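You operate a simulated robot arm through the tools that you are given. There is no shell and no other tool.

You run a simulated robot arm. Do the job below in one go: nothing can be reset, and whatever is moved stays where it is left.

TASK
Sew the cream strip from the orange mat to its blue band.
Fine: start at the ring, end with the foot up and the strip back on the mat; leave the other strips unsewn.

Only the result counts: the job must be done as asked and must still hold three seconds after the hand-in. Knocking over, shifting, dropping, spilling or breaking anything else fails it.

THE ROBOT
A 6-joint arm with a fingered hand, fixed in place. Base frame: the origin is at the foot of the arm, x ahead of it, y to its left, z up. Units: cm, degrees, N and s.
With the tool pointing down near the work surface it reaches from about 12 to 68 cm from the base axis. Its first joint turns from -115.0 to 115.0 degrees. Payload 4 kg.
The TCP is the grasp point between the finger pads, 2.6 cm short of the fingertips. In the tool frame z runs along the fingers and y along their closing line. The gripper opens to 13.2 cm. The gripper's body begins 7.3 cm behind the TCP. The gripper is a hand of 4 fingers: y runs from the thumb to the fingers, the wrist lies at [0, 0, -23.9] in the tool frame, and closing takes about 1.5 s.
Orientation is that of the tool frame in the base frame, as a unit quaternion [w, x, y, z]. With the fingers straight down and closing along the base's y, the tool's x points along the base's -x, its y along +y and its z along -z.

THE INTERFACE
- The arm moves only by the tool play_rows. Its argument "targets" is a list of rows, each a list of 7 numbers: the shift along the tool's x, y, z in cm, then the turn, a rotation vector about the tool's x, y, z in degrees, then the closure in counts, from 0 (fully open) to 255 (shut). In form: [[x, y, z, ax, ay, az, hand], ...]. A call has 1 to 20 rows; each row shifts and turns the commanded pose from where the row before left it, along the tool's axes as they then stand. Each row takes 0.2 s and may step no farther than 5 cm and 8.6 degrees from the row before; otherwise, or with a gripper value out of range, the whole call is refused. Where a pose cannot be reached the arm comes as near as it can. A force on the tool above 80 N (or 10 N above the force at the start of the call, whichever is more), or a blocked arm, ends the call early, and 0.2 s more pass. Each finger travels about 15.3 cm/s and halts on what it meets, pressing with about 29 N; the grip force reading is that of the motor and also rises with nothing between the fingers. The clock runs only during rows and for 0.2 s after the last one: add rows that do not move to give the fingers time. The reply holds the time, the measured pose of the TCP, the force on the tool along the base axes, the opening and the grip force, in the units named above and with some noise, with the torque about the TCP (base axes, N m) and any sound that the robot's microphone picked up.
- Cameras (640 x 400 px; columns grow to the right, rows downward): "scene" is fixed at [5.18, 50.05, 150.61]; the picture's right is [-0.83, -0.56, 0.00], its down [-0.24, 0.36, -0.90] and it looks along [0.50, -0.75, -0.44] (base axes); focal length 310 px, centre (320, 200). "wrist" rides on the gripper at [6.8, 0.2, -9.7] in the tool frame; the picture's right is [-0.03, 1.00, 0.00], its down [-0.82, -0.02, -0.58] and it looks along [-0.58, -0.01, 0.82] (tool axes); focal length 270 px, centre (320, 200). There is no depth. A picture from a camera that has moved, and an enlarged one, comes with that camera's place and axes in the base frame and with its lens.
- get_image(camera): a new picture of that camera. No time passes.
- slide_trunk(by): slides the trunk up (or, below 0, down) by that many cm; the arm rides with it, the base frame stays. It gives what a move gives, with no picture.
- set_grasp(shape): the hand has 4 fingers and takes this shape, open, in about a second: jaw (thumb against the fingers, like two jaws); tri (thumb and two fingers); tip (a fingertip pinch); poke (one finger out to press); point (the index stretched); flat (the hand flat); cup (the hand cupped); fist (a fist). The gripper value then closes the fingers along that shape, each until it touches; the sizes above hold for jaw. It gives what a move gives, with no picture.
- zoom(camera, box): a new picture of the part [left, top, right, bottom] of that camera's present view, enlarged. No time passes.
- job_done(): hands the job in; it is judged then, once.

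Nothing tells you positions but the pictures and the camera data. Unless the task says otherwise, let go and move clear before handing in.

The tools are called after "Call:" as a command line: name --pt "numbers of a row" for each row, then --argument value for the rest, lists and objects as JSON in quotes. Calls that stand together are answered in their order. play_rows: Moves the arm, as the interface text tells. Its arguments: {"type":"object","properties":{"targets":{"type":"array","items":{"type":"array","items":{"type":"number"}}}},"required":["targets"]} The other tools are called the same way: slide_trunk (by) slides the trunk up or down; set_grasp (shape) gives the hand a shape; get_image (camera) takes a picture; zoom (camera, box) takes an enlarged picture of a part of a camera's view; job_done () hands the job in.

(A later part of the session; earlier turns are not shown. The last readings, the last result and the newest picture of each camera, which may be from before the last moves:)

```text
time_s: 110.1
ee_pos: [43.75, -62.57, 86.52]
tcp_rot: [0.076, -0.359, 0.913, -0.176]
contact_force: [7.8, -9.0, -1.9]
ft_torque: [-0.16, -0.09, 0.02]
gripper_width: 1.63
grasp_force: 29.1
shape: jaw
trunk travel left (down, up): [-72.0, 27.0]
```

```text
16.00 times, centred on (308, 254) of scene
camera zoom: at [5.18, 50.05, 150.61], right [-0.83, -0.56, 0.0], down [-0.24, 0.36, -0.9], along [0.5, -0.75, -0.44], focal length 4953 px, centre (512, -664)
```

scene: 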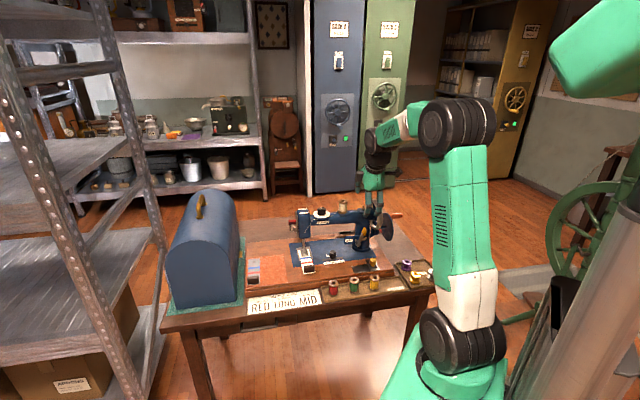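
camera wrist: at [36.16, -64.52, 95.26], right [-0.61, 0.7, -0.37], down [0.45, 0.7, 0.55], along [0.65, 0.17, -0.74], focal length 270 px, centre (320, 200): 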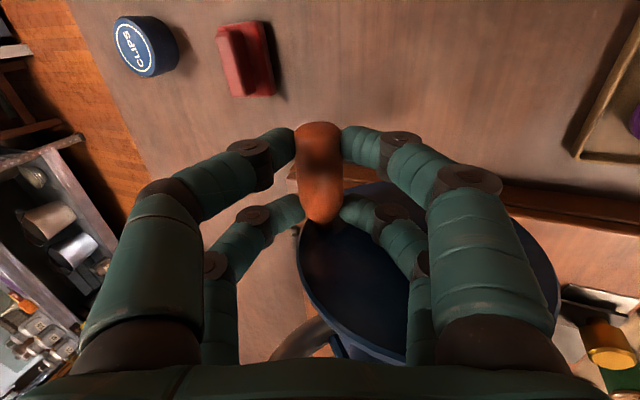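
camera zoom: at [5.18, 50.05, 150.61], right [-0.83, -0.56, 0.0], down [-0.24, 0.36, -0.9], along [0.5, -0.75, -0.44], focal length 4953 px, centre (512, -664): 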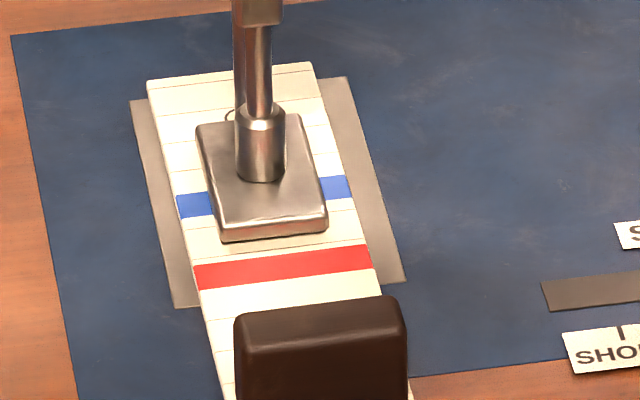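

The strip is feeding again (2.94 cm) and the grip holds. Continuing through the bottom.

Call:
play_rows --pt "0.025 0.618 1.218 0 0 0 255" --pt "0.036 0.929 0.999 0 0 0 255" --pt "0.045 1.167 0.704 0 0 0 255" --pt "0.05 1.315 0.354 0 0 0 255" --pt "0.052 1.362 -0.023 0 0 0 255" --pt "0 0 0 0 0 0 255"

Call:
get_image --camera "wrist"

Call:
zoom --camera "scene" --box '[298, 246, 318, 262]'

```text
time_s: 111.5
ee_pos: [41.01, -59.66, 81.46]
tcp_rot: [0.077, -0.36, 0.913, -0.174]
contact_force: [2.1, 4.1, -3.4]
ft_torque: [0.06, -0.06, 0.12]
gripper_width: 1.64
grasp_force: 29.4
shape: jaw
trunk travel left (down, up): [-72.0, 27.0]
```

```text
taken
camera wrist: at [33.32, -61.72, 90.2], right [-0.61, 0.7, -0.37], down [0.46, 0.7, 0.55], along [0.65, 0.17, -0.74], focal length 270 px, centre (320, 200)
```

wrist: 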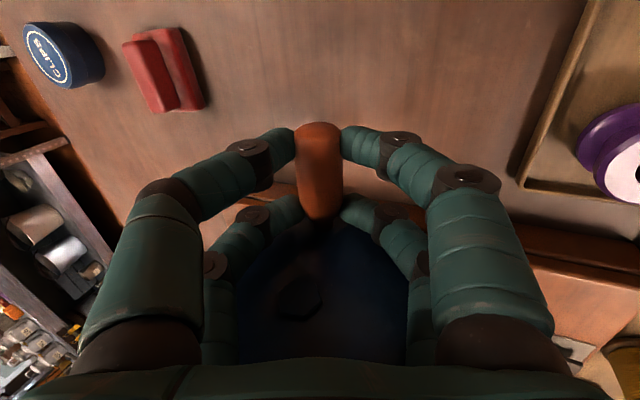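

```text
16.00 times, centred on (308, 254) of scene
camera zoom: at [5.18, 50.05, 150.61], right [-0.83, -0.56, 0.0], down [-0.24, 0.36, -0.9], along [0.5, -0.75, -0.44], focal length 4953 px, centre (512, -664)
```

zoom: 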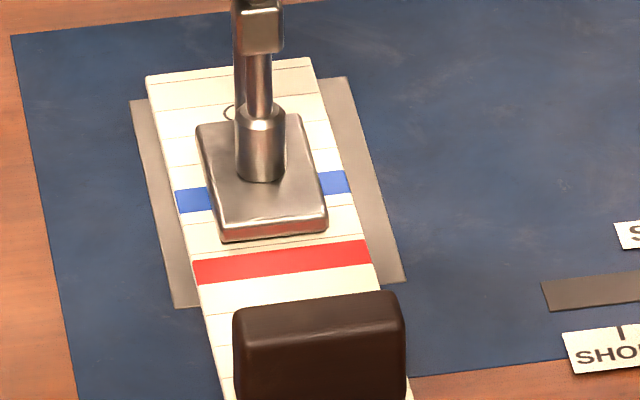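

3.17 cm advanced and the blue band's middle is now essentially at the needle, with the needle nearly at its lowest point. I'll turn on just until the needle is up again.

Call:
play_rows --pt "0.049 1.303 -0.399 0 0 0 255" --pt "0.043 1.143 -0.744 0 0 0 255" --pt "0.033 0.894 -1.031 0 0 0 255" --pt "0.021 0.575 -1.238 0 0 0 255" --pt "0 0 0 0 0 0 255"

Call:
get_image --camera "wrist"

Call:
zoom --camera "scene" --box '[298, 246, 318, 262]'

Call:
zoom --camera "scene" --box '[296, 236, 316, 256]'

```text
time_s: 112.7
ee_pos: [37.61, -56.36, 83.42]
tcp_rot: [0.077, -0.36, 0.913, -0.177]
contact_force: [6.2, -1.0, 4.2]
ft_torque: [-0.07, -0.09, 0.08]
gripper_width: 1.65
grasp_force: 29.6
shape: jaw
trunk travel left (down, up): [-72.0, 27.0]
```

```text
taken
camera wrist: at [29.95, -58.31, 92.14], right [-0.61, 0.7, -0.38], down [0.45, 0.7, 0.55], along [0.65, 0.17, -0.74], focal length 270 px, centre (320, 200)
```

wrist: 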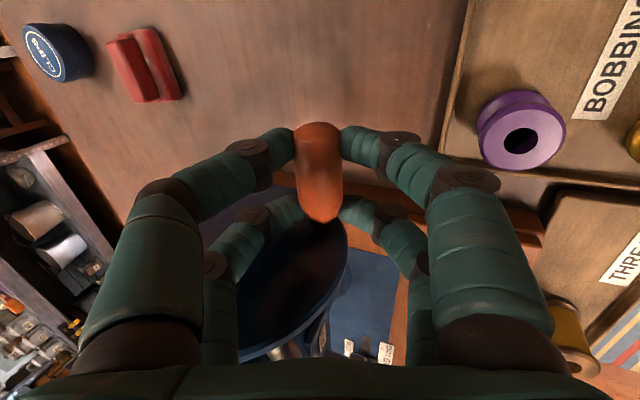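

```text
16.00 times, centred on (308, 254) of scene
camera zoom: at [5.18, 50.05, 150.61], right [-0.83, -0.56, 0.0], down [-0.24, 0.36, -0.9], along [0.5, -0.75, -0.44], focal length 4953 px, centre (512, -664)
```

zoom: 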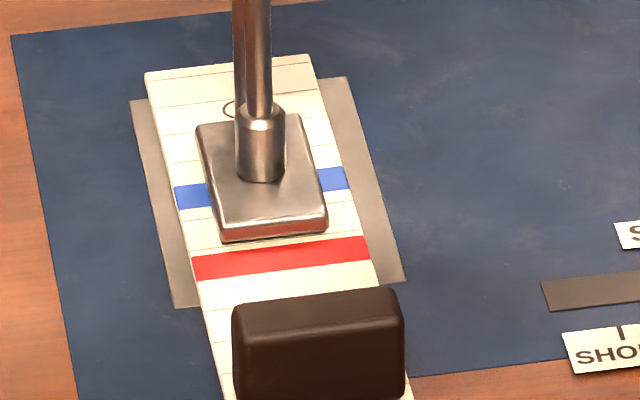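

```text
16.00 times, centred on (306, 246) of scene
camera zoom: at [5.18, 50.05, 150.61], right [-0.83, -0.56, 0.0], down [-0.24, 0.36, -0.9], along [0.5, -0.75, -0.44], focal length 4953 px, centre (544, -536)
```

zoom: 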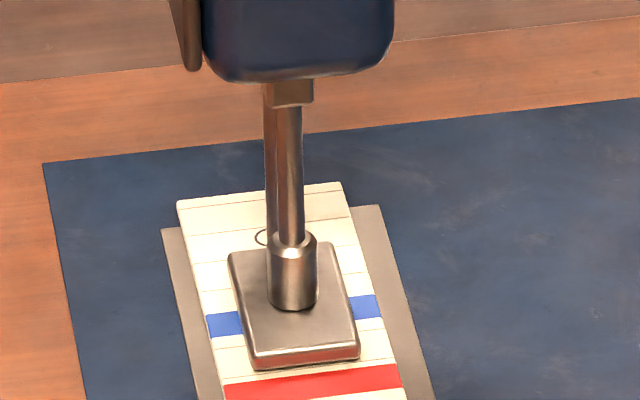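

The band is at the needle (3.31 cm fed) and the needle is almost fully raised. I'll turn a last few degrees to bring it to the top, then release the handle gently.

Call:
play_rows --pt "0.005 0.154 -0.667 0 0 0 255" --pt "0 0 0 0 0 0 255" --pt "0 0 0 0 0 0 235" --pt "0 0 0 0 0 0 215" --pt "0 0 0 0 0 0 200" --pt "0 0 0 0 0 0 180" --pt "0 0 0 0 0 0 150" --pt "0 0 0 0 0 0 120" --pt "0 0 0 0 0 0 110"

Call:
get_image --camera "wrist"

Call:
zoom --camera "scene" --box '[296, 240, 316, 260]'

```text
time_s: 114.7
ee_pos: [37.22, -55.99, 83.73]
tcp_rot: [0.076, -0.361, 0.913, -0.176]
contact_force: [-0.3, -0.1, -0.1]
ft_torque: [0.02, 0.01, -0.02]
gripper_width: 7.41
grasp_force: 0.1
shape: jaw
trunk travel left (down, up): [-72.0, 27.0]
```

```text
taken
camera wrist: at [29.65, -58.02, 92.6], right [-0.61, 0.7, -0.37], down [0.46, 0.7, 0.55], along [0.65, 0.17, -0.74], focal length 270 px, centre (320, 200)
```

wrist: 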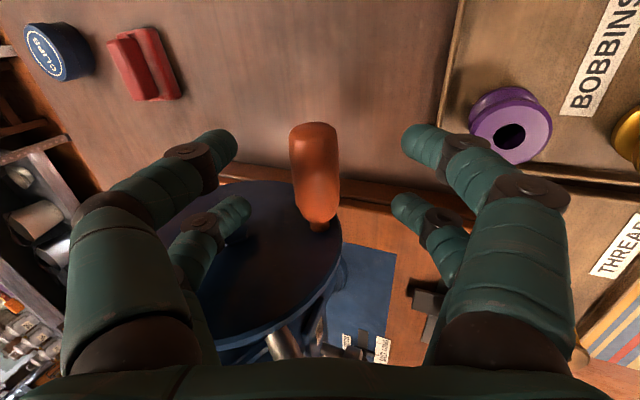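

```text
16.00 times, centred on (306, 250) of scene
camera zoom: at [5.18, 50.05, 150.61], right [-0.83, -0.56, 0.0], down [-0.24, 0.36, -0.9], along [0.5, -0.75, -0.44], focal length 4953 px, centre (544, -600)
```

zoom: 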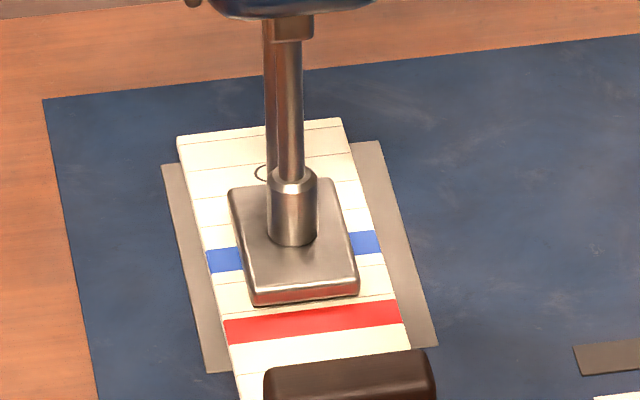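

The handle stayed put, the needle is up. Now I'll back the hand off along its axis, then unwind its roll by half a turn for raising the foot.

Call:
play_rows --pt "0 0 -3.0 0 0 0 100" --pt "0 0 -4.0 0 0 0 81" --pt "0 0 -4.5 0 0 0 81" --pt "0 0 -4.5 0 0 0 81" --pt "0 0 -4.5 0 0 0 81" --pt "0 -1.0 -3.0 0 0 0 81" --pt "0 0 0 0 0 0 81"

Call:
get_image --camera "wrist"

Call:
zoom --camera "scene" --box '[280, 190, 430, 290]'

```text
time_s: 116.3
ee_pos: [31.44, -50.51, 106.02]
tcp_rot: [0.076, -0.359, 0.913, -0.175]
contact_force: [0.5, 0.5, 0.2]
ft_torque: [0.0, 0.01, -0.02]
gripper_width: 8.97
grasp_force: 0.0
shape: jaw
trunk travel left (down, up): [-72.0, 27.0]
```

```text
taken
camera wrist: at [23.86, -52.58, 114.74], right [-0.61, 0.7, -0.37], down [0.46, 0.7, 0.55], along [0.65, 0.17, -0.74], focal length 270 px, centre (320, 200)
```

wrist: 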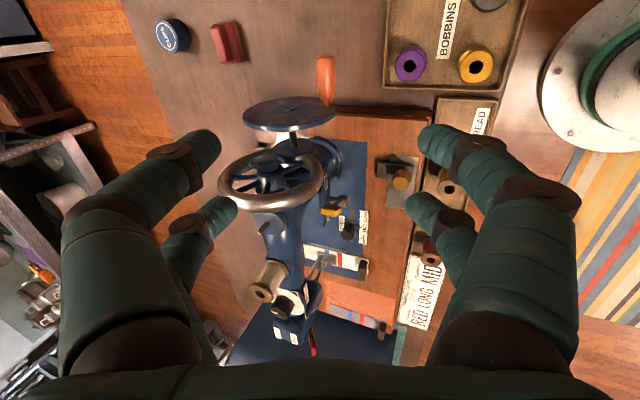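

```text
4.00 times, centred on (355, 240) of scene
camera zoom: at [5.18, 50.05, 150.61], right [-0.83, -0.56, 0.0], down [-0.24, 0.36, -0.9], along [0.5, -0.75, -0.44], focal length 1238 px, centre (180, 40)
```

zoom: 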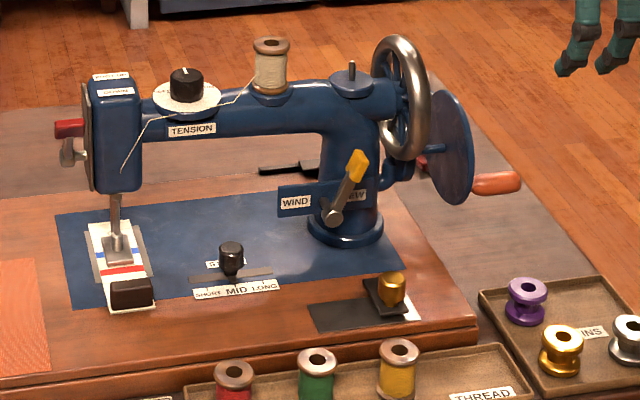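

The crank rests undisturbed and the strip is in place. Rolling the hand back half a turn in free air.

Call:
play_rows --pt "0 0 0 0 0 -8.5 81" --pt "0 0 0 0 0 -8.5 81" --pt "0 0 0 0 0 -8.5 81" --pt "0 0 0 0 0 -8.5 81" --pt "0 0 0 0 0 -8.5 81" --pt "0 0 0 0 0 -8.5 81" --pt "0 0 0 0 0 -8.5 81" --pt "0 0 0 0 0 -8.5 81" --pt "0 0 0 0 0 -8.5 81" --pt "0 0 0 0 0 -8.5 81" --pt "0 0 0 0 0 -8.5 81" --pt "0 0 0 0 0 -8.5 81" --pt "0 0 0 0 0 -8.5 81" --pt "0 0 0 0 0 -8.5 81" --pt "0 0 0 0 0 -8.5 81" --pt "0 0 0 0 0 -8.5 81" --pt "0 0 0 0 0 -8.5 81" --pt "0 0 0 0 0 -8.5 81" --pt "0 0 0 0 0 -8.5 81" --pt "0 0 0 0 0 -8.5 81"

```text
time_s: 120.5
ee_pos: [31.56, -50.37, 105.94]
tcp_rot: [0.168, 0.941, 0.281, 0.091]
contact_force: [-0.4, -0.5, 0.1]
ft_torque: [0.0, -0.01, 0.03]
gripper_width: 8.96
grasp_force: 0.1
shape: jaw
trunk travel left (down, up): [-72.0, 27.0]
```

Call:
play_rows --pt "0 0 0 0 0 -6.35 81" --pt "0 0 0 0 0 -6.35 81" --pt "4.5 -0.3 0 0 0 0 81" --pt "4.5 -0.3 0 0 0 0 81" --pt "4.5 -0.3 0 0 0 0 81" --pt "4.5 -0.3 0 0 0 0 81" --pt "4.5 0 0 0 0 0 81" --pt "4.5 0 0 0 0 0 81" --pt "4.5 0 0 0 0 0 81" --pt "4.5 0 0 0 0 0 81" --pt "4.5 0 0 0 0 0 81" --pt "4.5 0 0 0 0 0 81" --pt "0 0 0 0 0 0 81"

Call:
get_image --camera "wrist"

Call:
get_image --camera "scene"

```text
time_s: 123.3
ee_pos: [62.18, -17.53, 105.44]
tcp_rot: [0.177, 0.904, 0.382, 0.072]
contact_force: [-0.3, 0.3, -0.8]
ft_torque: [0.02, 0.07, 0.01]
gripper_width: 8.95
grasp_force: 0.1
shape: jaw
trunk travel left (down, up): [-72.0, 27.0]
```

```text
taken
camera wrist: at [64.6, -10.16, 114.29], right [0.65, -0.66, 0.37], down [-0.74, -0.42, 0.53], along [-0.2, -0.62, -0.76], focal length 270 px, centre (320, 200)
```

wrist: 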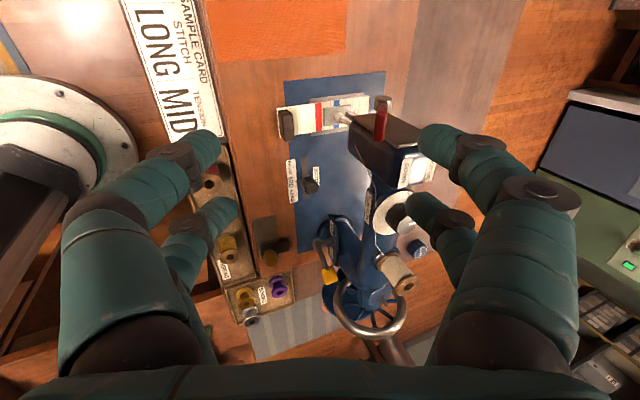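

```text
taken
```

scene: 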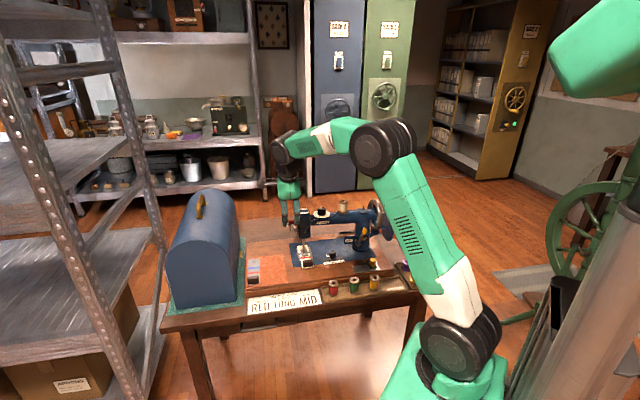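

The hand is now beside the head with the knob in view. I'll enlarge to locate the knob precisely.

Call:
zoom --camera "wrist" --box '[270, 70, 450, 220]'

Call:
zoom --camera "wrist" --box '[330, 80, 430, 160]'

```text
2.67 times, centred on (360, 145) of wrist
camera zoom: at [64.6, -10.16, 114.29], right [0.65, -0.66, 0.37], down [-0.74, -0.42, 0.53], along [-0.2, -0.62, -0.76], focal length 721 px, centre (213, 347)
```

zoom: 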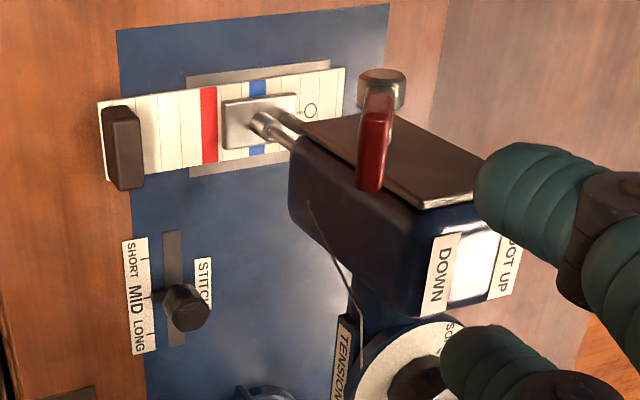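

```text
5.00 times, centred on (380, 120) of wrist
camera zoom: at [64.6, -10.16, 114.29], right [0.65, -0.66, 0.37], down [-0.74, -0.42, 0.53], along [-0.2, -0.62, -0.76], focal length 1351 px, centre (20, 600)
```

zoom: 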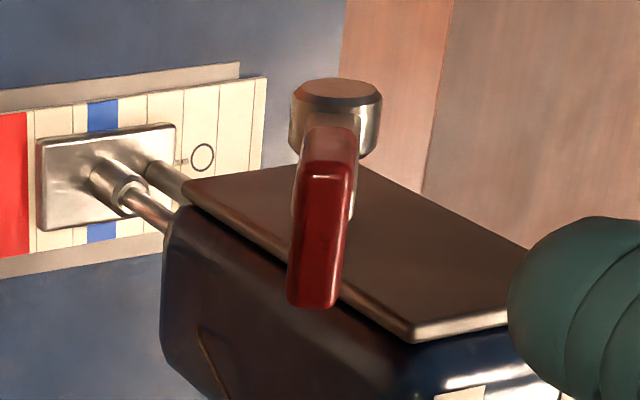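

I can see the ring and the beginning of the seam beside it. Enlarging further to judge where the seam starts.

Call:
zoom --camera "wrist" --box '[335, 95, 375, 120]'

Call:
zoom --camera "wrist" --box '[348, 103, 368, 117]'

```text
16.00 times, centred on (355, 108) of wrist
camera zoom: at [64.6, -10.16, 114.29], right [0.65, -0.66, 0.37], down [-0.74, -0.42, 0.53], along [-0.2, -0.62, -0.76], focal length 4325 px, centre (-240, 1680)
```

zoom: 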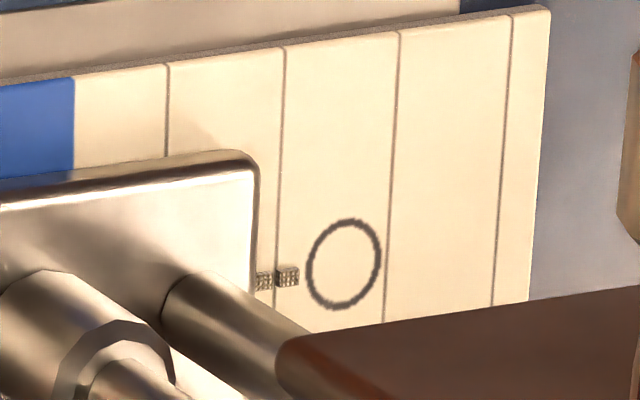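

```text
16.00 times, centred on (358, 110) of wrist
camera zoom: at [64.6, -10.16, 114.29], right [0.65, -0.66, 0.37], down [-0.74, -0.42, 0.53], along [-0.2, -0.62, -0.76], focal length 4325 px, centre (-288, 1640)
```

zoom: 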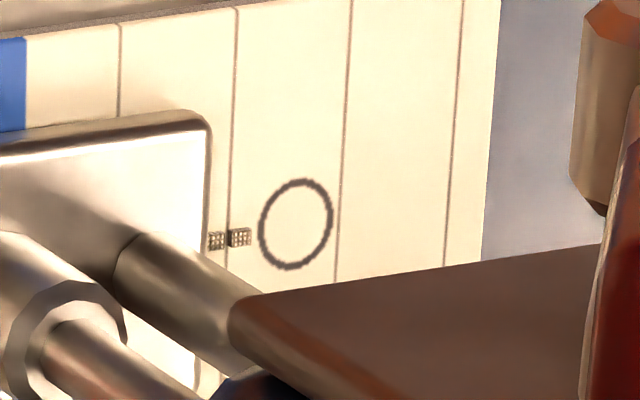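

The seam is there: it begins at the ring's edge and runs under the foot to the blue band. Now I'll raise the foot: first hover over the knob.

Call:
play_rows --pt "0.08 3.31 2.04 0 0 0 81" --pt "0.08 3.31 2.04 0 0 0 81" --pt "0.08 3.31 2.04 0 0 0 81" --pt "0 0 0 0 0 0 81"

Call:
get_image --camera "wrist"

```text
time_s: 124.3
ee_pos: [70.66, -25.28, 103.29]
tcp_rot: [0.177, 0.904, 0.382, 0.072]
contact_force: [-0.7, 0.3, -0.4]
ft_torque: [-0.01, 0.0, -0.03]
gripper_width: 8.98
grasp_force: 0.1
shape: jaw
trunk travel left (down, up): [-72.0, 27.0]
```

```text
taken
camera wrist: at [73.05, -18.07, 112.25], right [0.65, -0.66, 0.37], down [-0.74, -0.42, 0.53], along [-0.2, -0.62, -0.76], focal length 270 px, centre (320, 200)
```

wrist: 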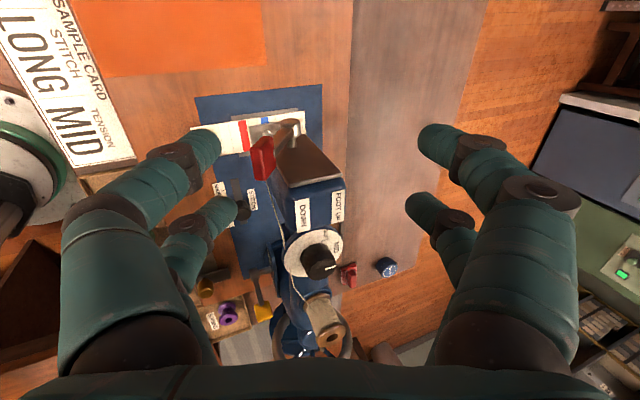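

Call:
play_rows --pt "0 -1.137 2.808 0 0 0 81" --pt "0 -1.137 2.808 0 0 0 81" --pt "0 0 0 0 0 0 81"

Call:
get_image --camera "wrist"

```text
time_s: 125.1
ee_pos: [70.59, -25.35, 97.29]
tcp_rot: [0.177, 0.905, 0.381, 0.071]
contact_force: [0.2, 0.1, -0.2]
ft_torque: [0.01, -0.01, -0.05]
gripper_width: 8.97
grasp_force: 0.1
shape: jaw
trunk travel left (down, up): [-72.0, 27.0]
```

```text
taken
camera wrist: at [72.99, -18.04, 106.23], right [0.65, -0.66, 0.37], down [-0.74, -0.42, 0.53], along [-0.2, -0.62, -0.76], focal length 270 px, centre (320, 200)
```

wrist: 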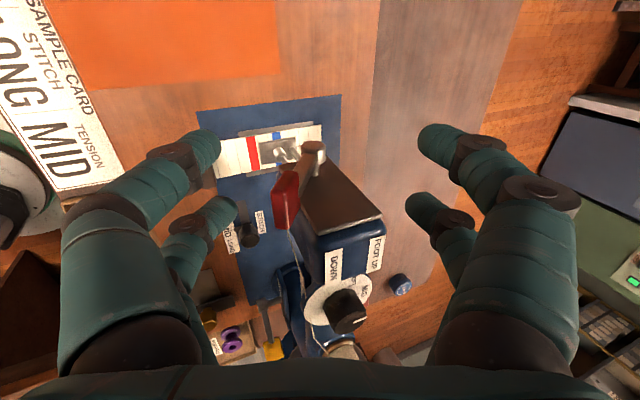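

Call:
play_rows --pt "0 -0.57 1.4 0 0 0 81" --pt "0 -0.57 1.4 0 0 0 81" --pt "0 0 0 0 0 0 81"

Call:
get_image --camera "wrist"

```text
time_s: 125.9
ee_pos: [70.52, -25.38, 94.32]
tcp_rot: [0.177, 0.905, 0.381, 0.071]
contact_force: [-0.4, 0.3, -0.1]
ft_torque: [0.03, -0.02, 0.01]
gripper_width: 8.97
grasp_force: 0.0
shape: jaw
trunk travel left (down, up): [-72.0, 27.0]
```

```text
taken
camera wrist: at [72.98, -18.09, 103.21], right [0.65, -0.66, 0.37], down [-0.74, -0.42, 0.53], along [-0.2, -0.62, -0.76], focal length 270 px, centre (320, 200)
```

wrist: 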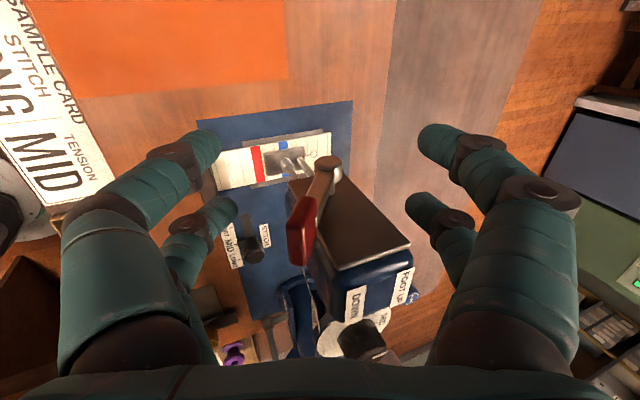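

The knob is between the digits. Now I'll push it back and up from the front, along its arc.

Call:
play_rows --pt "0 0.9 -0.27 0 0 0 81" --pt "0 0.9 -0.27 0 0 0 81" --pt "0 0.9 -0.27 0 0 0 81" --pt "0 0 0 0 0 0 81"

Call:
get_image --camera "wrist"

```text
time_s: 126.9
ee_pos: [72.16, -26.8, 96.11]
tcp_rot: [0.176, 0.904, 0.382, 0.072]
contact_force: [0.2, 0.4, 0.9]
ft_torque: [-0.01, 0.01, 0.01]
gripper_width: 8.94
grasp_force: 0.1
shape: jaw
trunk travel left (down, up): [-72.0, 27.0]
```

```text
taken
camera wrist: at [74.52, -19.61, 104.98], right [0.65, -0.66, 0.37], down [-0.74, -0.42, 0.53], along [-0.2, -0.62, -0.76], focal length 270 px, centre (320, 200)
```

wrist: 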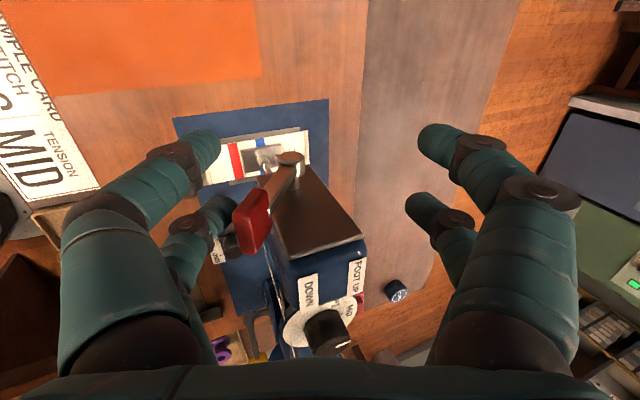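

Call:
play_rows --pt "0 0.76 -0.15 0 0 0 81" --pt "0 0.76 -0.1 0 0 0 81" --pt "0 0.76 0.0 0 0 0 81" --pt "0 0 0 0 0 0 81"

Call:
get_image --camera "wrist"

```text
time_s: 127.9
ee_pos: [73.63, -28.38, 97.08]
tcp_rot: [0.177, 0.905, 0.382, 0.071]
contact_force: [-0.8, 1.2, 0.7]
ft_torque: [0.03, 0.04, -0.03]
gripper_width: 9.03
grasp_force: 0.1
shape: jaw
trunk travel left (down, up): [-72.0, 27.0]
```

```text
taken
camera wrist: at [75.98, -21.06, 106.05], right [0.65, -0.67, 0.37], down [-0.74, -0.42, 0.53], along [-0.2, -0.62, -0.76], focal length 270 px, centre (320, 200)
```

wrist: 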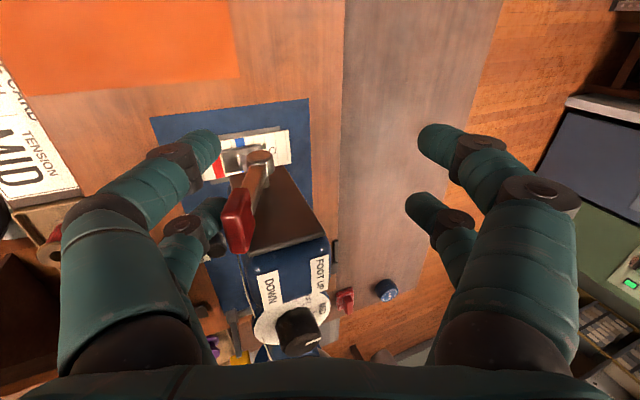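

Call:
play_rows --pt "0 0.74 0.15 0 0 0 81" --pt "0 0.74 0.25 0 0 0 81" --pt "0 0.74 0.3 0 0 0 81" --pt "0 0 0 0 0 0 81"

Call:
get_image --camera "wrist"

Call:
zoom --camera "scene" --box '[285, 200, 330, 270]'

```text
time_s: 128.9
ee_pos: [75.04, -29.9, 97.25]
tcp_rot: [0.177, 0.904, 0.382, 0.071]
contact_force: [-0.8, -0.4, 0.2]
ft_torque: [-0.01, -0.01, -0.01]
gripper_width: 9.0
grasp_force: 0.1
shape: jaw
trunk travel left (down, up): [-72.0, 27.0]
```

```text
taken
camera wrist: at [77.44, -22.53, 106.16], right [0.65, -0.66, 0.37], down [-0.74, -0.42, 0.53], along [-0.2, -0.62, -0.76], focal length 270 px, centre (320, 200)
```

wrist: 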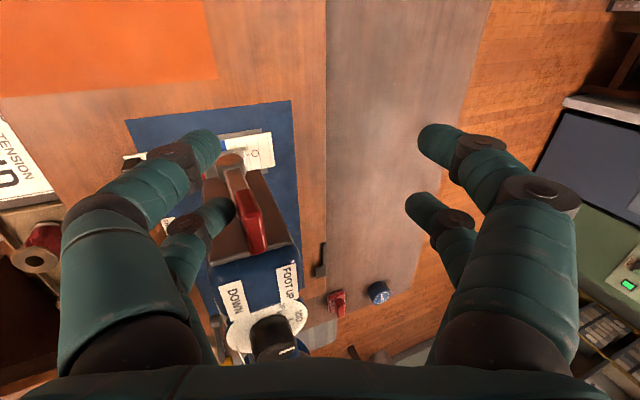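

```text
5.71 times, centred on (308, 235) of scene
camera zoom: at [5.18, 50.05, 150.61], right [-0.83, -0.56, 0.0], down [-0.24, 0.36, -0.9], along [0.5, -0.75, -0.44], focal length 1769 px, centre (391, 0)
```

zoom: 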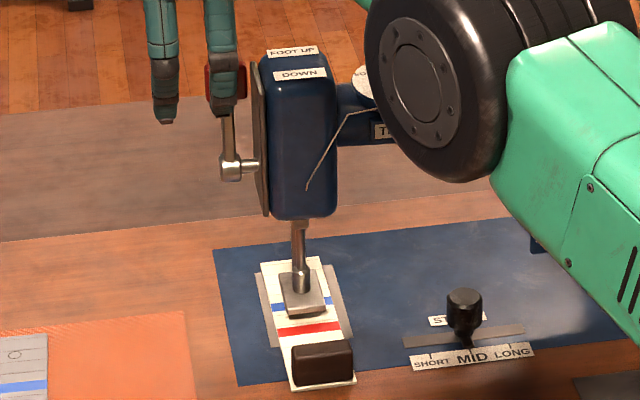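

The lever is around upright. Pushing on to the FOOT UP side.

Call:
play_rows --pt "0 0.74 0.3 0 0 0 81" --pt "0 0.74 0.35 0 0 0 81" --pt "0 0 0 0 0 0 81"

Call:
get_image --camera "wrist"

Call:
zoom --camera "scene" --box '[285, 200, 330, 270]'

```text
time_s: 129.7
ee_pos: [75.11, -29.84, 97.37]
tcp_rot: [0.176, 0.905, 0.382, 0.071]
contact_force: [-0.2, 0.5, -1.4]
ft_torque: [0.0, 0.01, 0.04]
gripper_width: 9.0
grasp_force: 0.1
shape: jaw
out of reach, approached as far as the arm can: row 1, 2
trunk travel left (down, up): [-72.0, 27.0]
```

```text
taken
camera wrist: at [77.43, -22.52, 106.18], right [0.65, -0.66, 0.37], down [-0.74, -0.42, 0.53], along [-0.2, -0.62, -0.76], focal length 270 px, centre (320, 200)
```

wrist: 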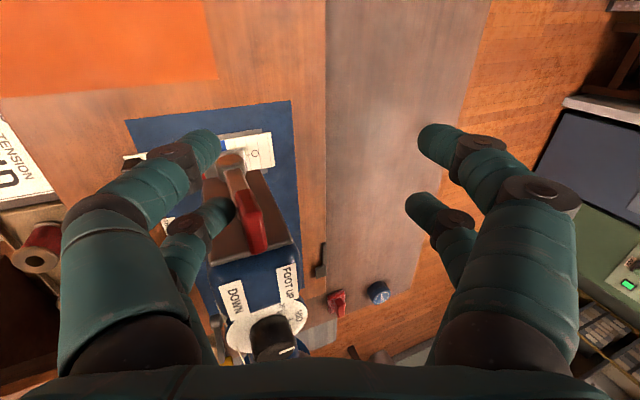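

```text
5.71 times, centred on (308, 235) of scene
camera zoom: at [5.18, 50.05, 150.61], right [-0.83, -0.56, 0.0], down [-0.24, 0.36, -0.9], along [0.5, -0.75, -0.44], focal length 1769 px, centre (391, 0)
```

zoom: 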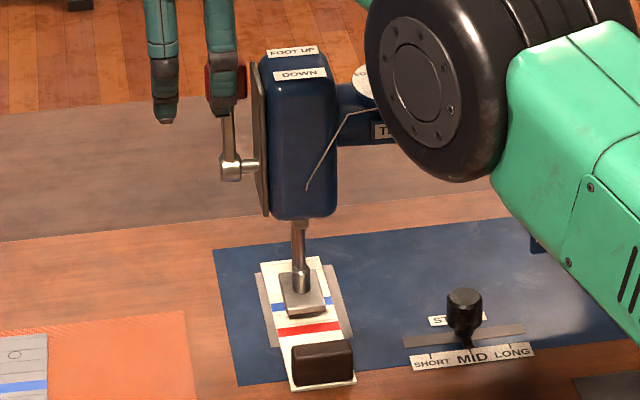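

The arm is at its reach limit, but closing the fingers moves the thumb-side digit backwards, pushing the knob on. I'll do that gradually.

Call:
play_rows --pt "0 0 0 0 0 0 100" --pt "0 0 0 0 0 0 115" --pt "0 0 0 0 0 0 130" --pt "0 0 0 0 0 0 140" --pt "0 0 0 0 0 0 140"

Call:
get_image --camera "wrist"

Call:
zoom --camera "scene" --box '[285, 200, 330, 270]'

```text
time_s: 130.9
ee_pos: [75.03, -29.69, 97.2]
tcp_rot: [0.177, 0.904, 0.382, 0.071]
contact_force: [0.7, 0.8, 0.7]
ft_torque: [0.0, -0.03, 0.0]
gripper_width: 6.0
grasp_force: 0.1
shape: jaw
trunk travel left (down, up): [-72.0, 27.0]
```

```text
taken
camera wrist: at [77.44, -22.52, 106.18], right [0.65, -0.66, 0.37], down [-0.74, -0.42, 0.53], along [-0.2, -0.62, -0.76], focal length 270 px, centre (320, 200)
```

wrist: 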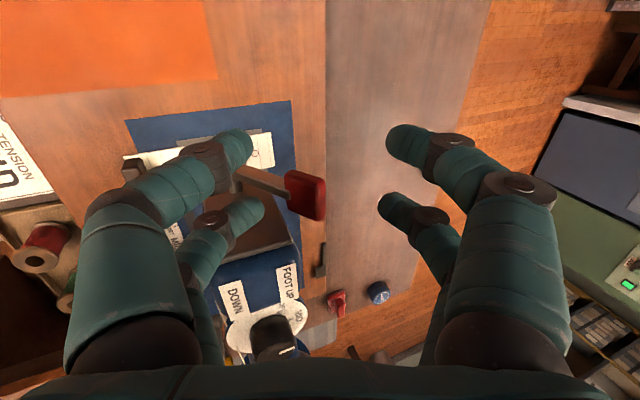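

```text
5.71 times, centred on (308, 235) of scene
camera zoom: at [5.18, 50.05, 150.61], right [-0.83, -0.56, 0.0], down [-0.24, 0.36, -0.9], along [0.5, -0.75, -0.44], focal length 1769 px, centre (391, 0)
```

zoom: 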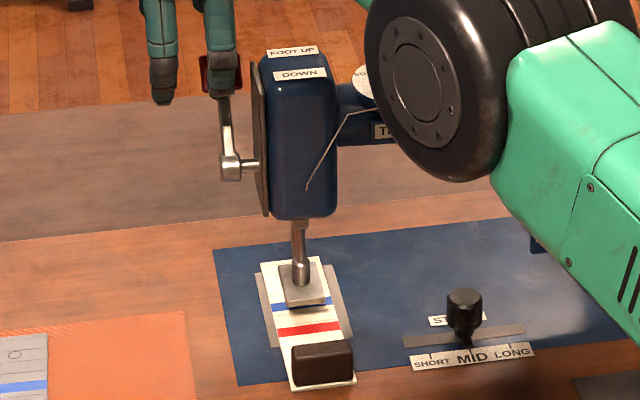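

The lever has snapped back to FOOT UP and the foot is raised. Withdrawing the hand along its finger axis.

Call:
play_rows --pt "0 0 -2.0 0 0 0 130" --pt "0 0 -3.5 0 0 0 120" --pt "0 0 -4.5 0 0 0 120" --pt "0 -4.0 0 0 0 0 120" --pt "0 -4.0 0 0 0 0 120" --pt "0 0 0 0 0 0 120"

Call:
get_image --camera "wrist"

Call:
zoom --camera "scene" --box '[285, 200, 330, 275]'

```text
time_s: 132.3
ee_pos: [67.1, -21.87, 103.55]
tcp_rot: [0.177, 0.904, 0.382, 0.071]
contact_force: [0.2, 0.4, -0.4]
ft_torque: [-0.01, 0.01, 0.01]
gripper_width: 6.96
grasp_force: 0.1
shape: jaw
trunk travel left (down, up): [-72.0, 27.0]
```

```text
taken
camera wrist: at [69.48, -14.62, 112.49], right [0.65, -0.66, 0.37], down [-0.74, -0.42, 0.53], along [-0.2, -0.62, -0.76], focal length 270 px, centre (320, 200)
```

wrist: 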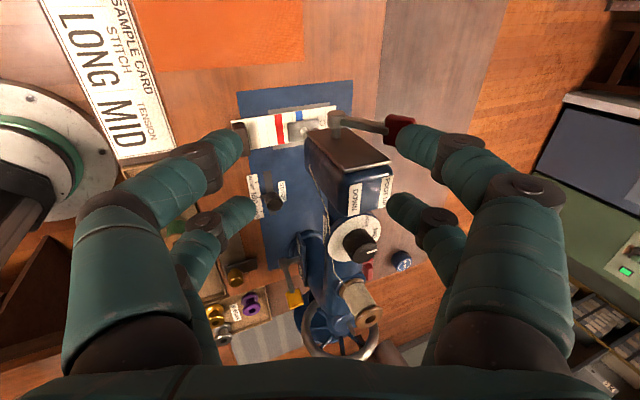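

```text
5.33 times, centred on (308, 238) of scene
camera zoom: at [5.18, 50.05, 150.61], right [-0.83, -0.56, 0.0], down [-0.24, 0.36, -0.9], along [0.5, -0.75, -0.44], focal length 1651 px, centre (387, 0)
```

zoom: 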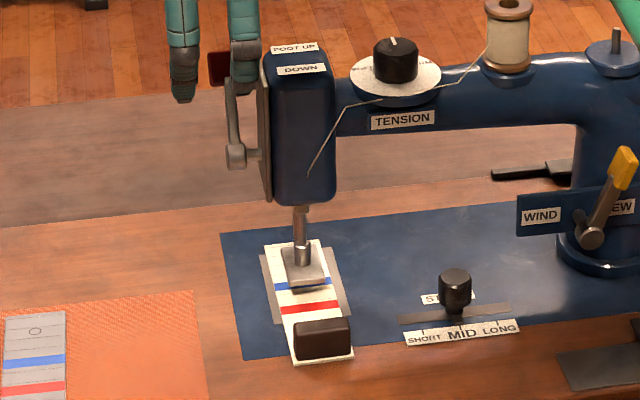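

The foot is up. Let me look at the strip and seam from the side.

Call:
zoom --camera "wrist" --box '[280, 100, 340, 150]'

Call:
zoom --camera "wrist" --box '[290, 110, 330, 140]'

Call:
zoom --camera "scene" --box '[298, 242, 318, 262]'

```text
8.00 times, centred on (310, 125) of wrist
camera zoom: at [69.48, -14.62, 112.49], right [0.65, -0.66, 0.37], down [-0.74, -0.42, 0.53], along [-0.2, -0.62, -0.76], focal length 2162 px, centre (400, 800)
```

zoom: 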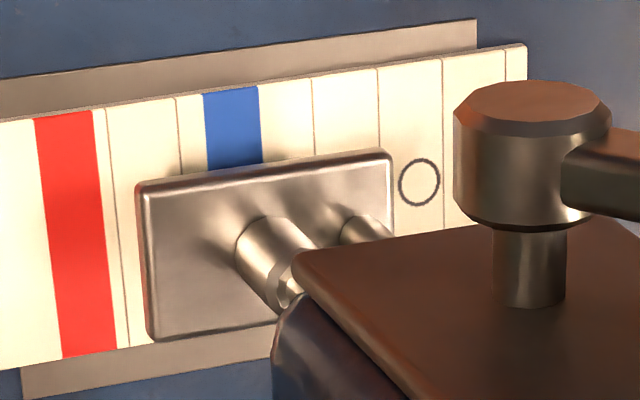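

```text
13.33 times, centred on (310, 125) of wrist
camera zoom: at [69.48, -14.62, 112.49], right [0.65, -0.66, 0.37], down [-0.74, -0.42, 0.53], along [-0.2, -0.62, -0.76], focal length 3604 px, centre (453, 1200)
```

zoom: 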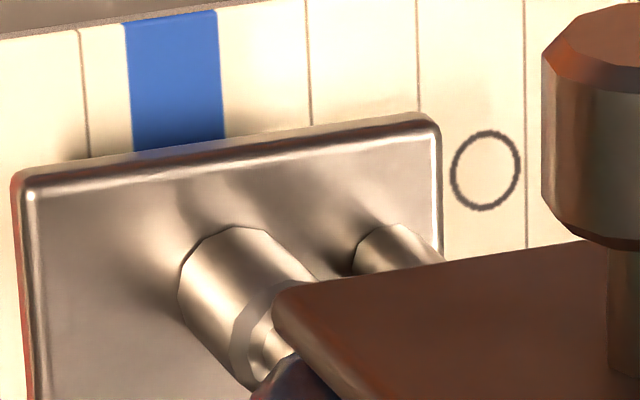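

```text
16.00 times, centred on (308, 252) of scene
camera zoom: at [5.18, 50.05, 150.61], right [-0.83, -0.56, 0.0], down [-0.24, 0.36, -0.9], along [0.5, -0.75, -0.44], focal length 4953 px, centre (512, -632)
```

zoom: 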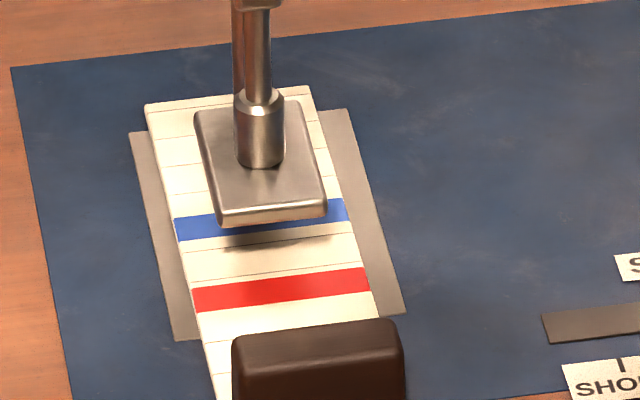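

The foot is raised and the strip lies ready to be taken out. I'll turn the hand back to the strip-gripping orientation (90° roll, 5° tilt).

Call:
play_rows --pt "0 -2.78 -1.1 0 0 0 120" --pt "0 0 0 0 0 -8.2 120" --pt "0 0 0 0 0 -8.2 120" --pt "0 0 0 0 0 -8.2 120" --pt "0 0 0 0 0 -8.2 120" --pt "0 0 0 0 0 -8.2 120" --pt "0 0 0 0 0 -8.2 120" --pt "0 0 0 0 0 -8.2 120" --pt "0 0 0 0 0 -8.2 120" --pt "0 0 0 0 0 -8.2 120" --pt "0 0 0 0 0 -8.2 120" --pt "0 0 0 0 0 -8.0 120" --pt "0 0 0 0 8.5 0 120" --pt "0 0 0 0 8.5 0 120" --pt "0 0 0 0 0 0 120" --pt "0 0 0 0 0 0 120"

Call:
get_image --camera "wrist"

```text
time_s: 135.7
ee_pos: [64.9, -19.93, 103.5]
tcp_rot: [0.039, 0.376, 0.926, -0.019]
contact_force: [-1.1, 0.0, -0.1]
ft_torque: [0.0, 0.01, 0.0]
gripper_width: 6.93
grasp_force: 0.0
shape: jaw
trunk travel left (down, up): [-72.0, 27.0]
```

```text
taken
camera wrist: at [59.68, -14.43, 112.47], right [0.72, 0.7, 0.0], down [0.53, -0.55, 0.65], along [0.45, -0.46, -0.76], focal length 270 px, centre (320, 200)
```

wrist: 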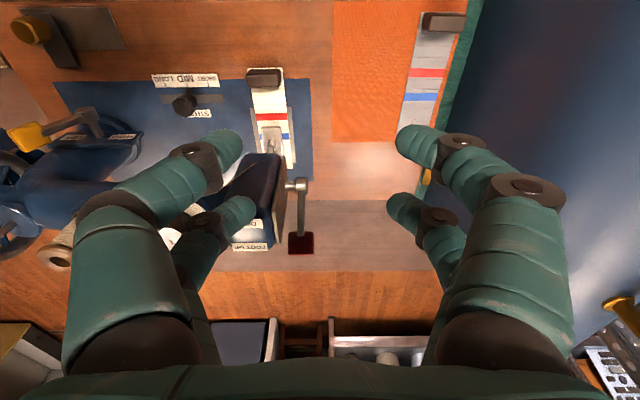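

Call:
play_rows --pt "0 -3.4 0 0 0 0.4 120" --pt "0 -3.4 0 0 0 0.35 120" --pt "0.2 0 4.37 0 0 0 120" --pt "0.2 0 4.37 0 0 0 120" --pt "0.2 0 4.37 0 0 0 120" --pt "0.2 0 4.37 0 0 0 120" --pt "0 0 0 0 0 0 120"

Call:
get_image --camera "wrist"

Call:
zoom --camera "wrist" --box '[260, 80, 380, 280]'

```text
time_s: 137.3
ee_pos: [60.69, -25.26, 86.1]
tcp_rot: [0.039, 0.383, 0.923, -0.018]
contact_force: [0.2, 0.3, 0.3]
ft_torque: [-0.01, 0.0, 0.03]
gripper_width: 6.94
grasp_force: 0.0
shape: jaw
trunk travel left (down, up): [-72.0, 27.0]
```

```text
taken
camera wrist: at [55.5, -19.83, 94.93], right [0.73, 0.69, 0.0], down [0.53, -0.55, 0.65], along [0.44, -0.47, -0.76], focal length 270 px, centre (320, 200)
```

wrist: 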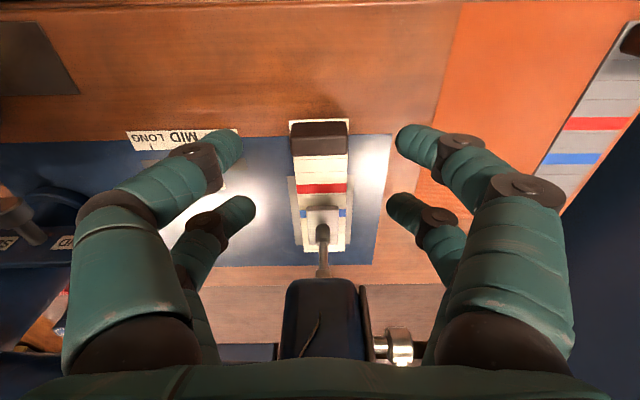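

```text
2.00 times, centred on (320, 180) of wrist
camera zoom: at [55.5, -19.83, 94.93], right [0.73, 0.69, 0.0], down [0.53, -0.55, 0.65], along [0.44, -0.47, -0.76], focal length 541 px, centre (320, 240)
```

zoom: 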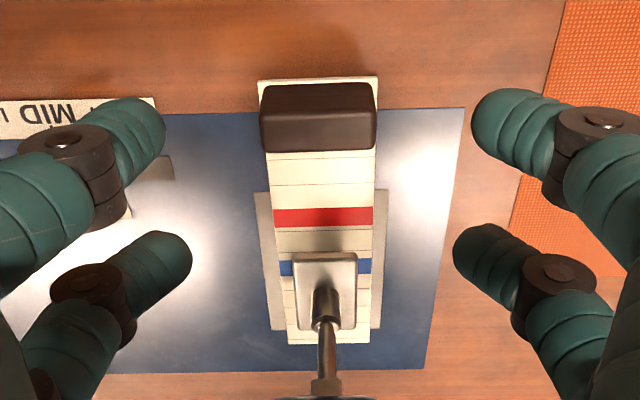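

The strip lies straight; its clip centre is at about u=-62.3, v=24.95. Descending to grip it as before.

Call:
play_rows --pt "0.42 -0.1 1.5 0 0 0 120" --pt "0.18 0 1.76 0 0 0 120" --pt "0.18 0 1.76 0 0 0 120" --pt "0.18 0 1.76 0 0 0 120" --pt "0 0 0 0 0 0 120"

Call:
get_image --camera "wrist"

```text
time_s: 138.5
ee_pos: [60.34, -25.02, 79.17]
tcp_rot: [0.039, 0.384, 0.922, -0.018]
contact_force: [-0.2, -0.6, 0.0]
ft_torque: [0.0, -0.03, 0.04]
gripper_width: 6.94
grasp_force: 0.0
shape: jaw
trunk travel left (down, up): [-72.0, 27.0]
```

```text
taken
camera wrist: at [55.1, -19.61, 88.16], right [0.73, 0.69, 0.0], down [0.53, -0.55, 0.65], along [0.44, -0.47, -0.76], focal length 270 px, centre (320, 200)
```

wrist: 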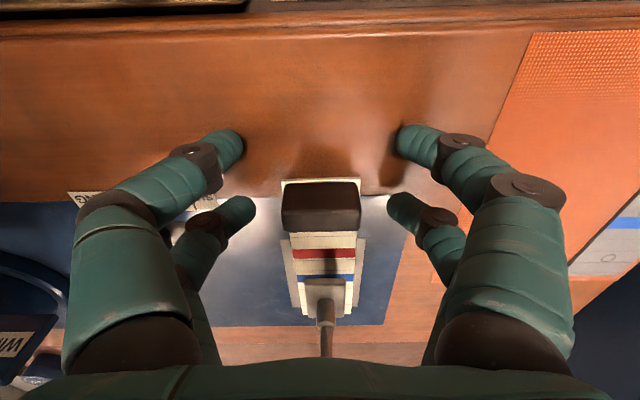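

Call:
play_rows --pt "0 0 0 0 0 0 150" --pt "0 0 0 0 0 0 175" --pt "0 0 0 0 0 0 195" --pt "0 0 0 0 0 0 210" --pt "0 0 0 0 0 0 225" --pt "-0.02 0 -0.25 0 0 0 240" --pt "0 0 0 0 0 0 255" --pt "0 0 0 0 0 0 255" --pt "0 0 0 0 0 0 255"

Call:
zoom --camera "wrist" --box '[230, 110, 410, 350]'

```text
time_s: 140.5
ee_pos: [60.37, -25.01, 79.36]
tcp_rot: [0.039, 0.383, 0.923, -0.019]
contact_force: [-0.1, -0.4, -0.3]
ft_torque: [0.01, 0.01, -0.01]
gripper_width: 0.34
grasp_force: 28.6
shape: jaw
trunk travel left (down, up): [-72.0, 27.0]
```

```text
1.67 times, centred on (320, 230) of wrist
camera zoom: at [55.09, -19.6, 88.45], right [0.73, 0.69, 0.0], down [0.53, -0.55, 0.65], along [0.44, -0.47, -0.76], focal length 450 px, centre (320, 150)
```

zoom: 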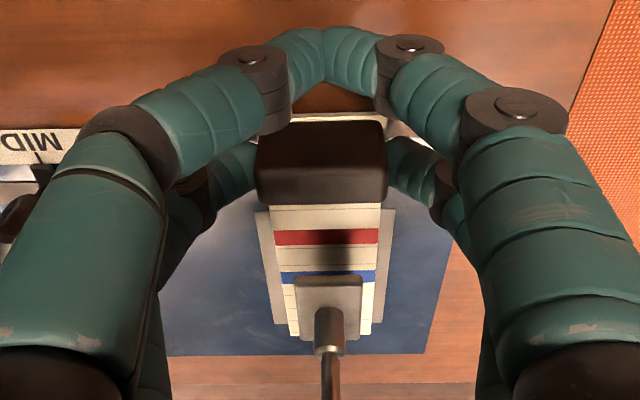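

The clip is gripped. I'll lift it a couple of millimetres and draw the strip straight out toward the front.

Call:
play_rows --pt "-0.026 0 -0.3 0 0 0 255" --pt "1.09 0 -0.095 0 0 0 255" --pt "1.09 0 -0.095 0 0 0 255" --pt "1.09 0 -0.095 0 0 0 255" --pt "1.09 0 -0.095 0 0 0 255" --pt "0 0 0 0 0 0 255"

Call:
zoom --camera "wrist" --box '[230, 110, 410, 350]'

Call:
zoom --camera "scene" --box '[285, 220, 335, 280]'

```text
time_s: 141.9
ee_pos: [57.2, -22.05, 79.72]
tcp_rot: [0.039, 0.384, 0.922, -0.019]
contact_force: [0.7, -0.3, 0.1]
ft_torque: [0.0, 0.01, 0.0]
gripper_width: 0.33
grasp_force: 29.2
shape: jaw
trunk travel left (down, up): [-72.0, 27.0]
```

```text
1.67 times, centred on (320, 230) of wrist
camera zoom: at [52.0, -16.49, 88.74], right [0.73, 0.69, 0.0], down [0.53, -0.55, 0.65], along [0.44, -0.47, -0.76], focal length 450 px, centre (320, 150)
```

zoom: 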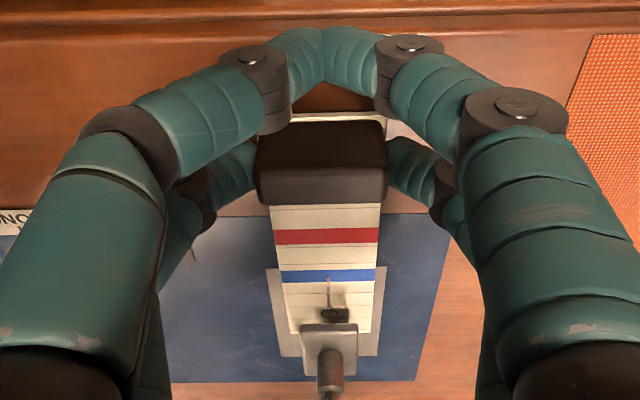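

```text
6.67 times, centred on (310, 250) of scene
camera zoom: at [5.18, 50.05, 150.61], right [-0.83, -0.56, 0.0], down [-0.24, 0.36, -0.9], along [0.5, -0.75, -0.44], focal length 2064 px, centre (387, -133)
```

zoom: 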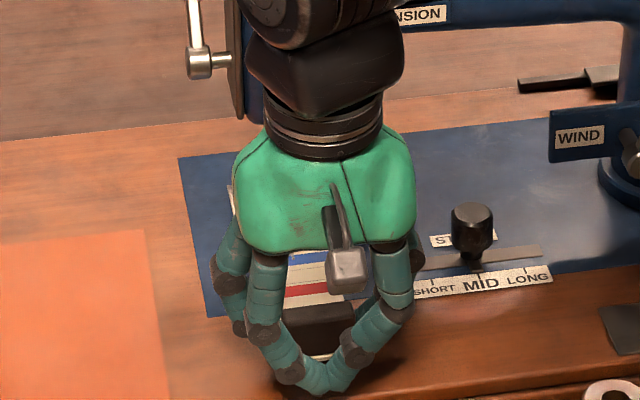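

The strip comes out cleanly and the seam is visible between blue band and ring. Enlarging it to check.

Call:
zoom --camera "wrist" --box '[300, 210, 350, 260]'

Call:
zoom --camera "wrist" --box '[305, 215, 345, 245]'

```text
8.00 times, centred on (325, 235) of wrist
camera zoom: at [52.0, -16.49, 88.74], right [0.73, 0.69, 0.0], down [0.53, -0.55, 0.65], along [0.44, -0.47, -0.76], focal length 2162 px, centre (280, -80)
```

zoom: 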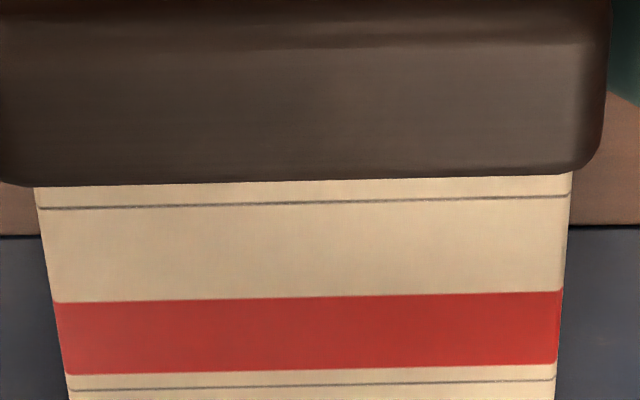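

```text
13.33 times, centred on (325, 230) of wrist
camera zoom: at [52.0, -16.49, 88.74], right [0.73, 0.69, 0.0], down [0.53, -0.55, 0.65], along [0.44, -0.47, -0.76], focal length 3604 px, centre (253, -200)
```

zoom: 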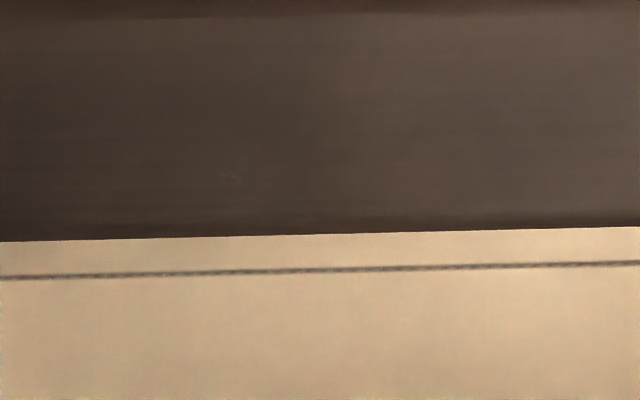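

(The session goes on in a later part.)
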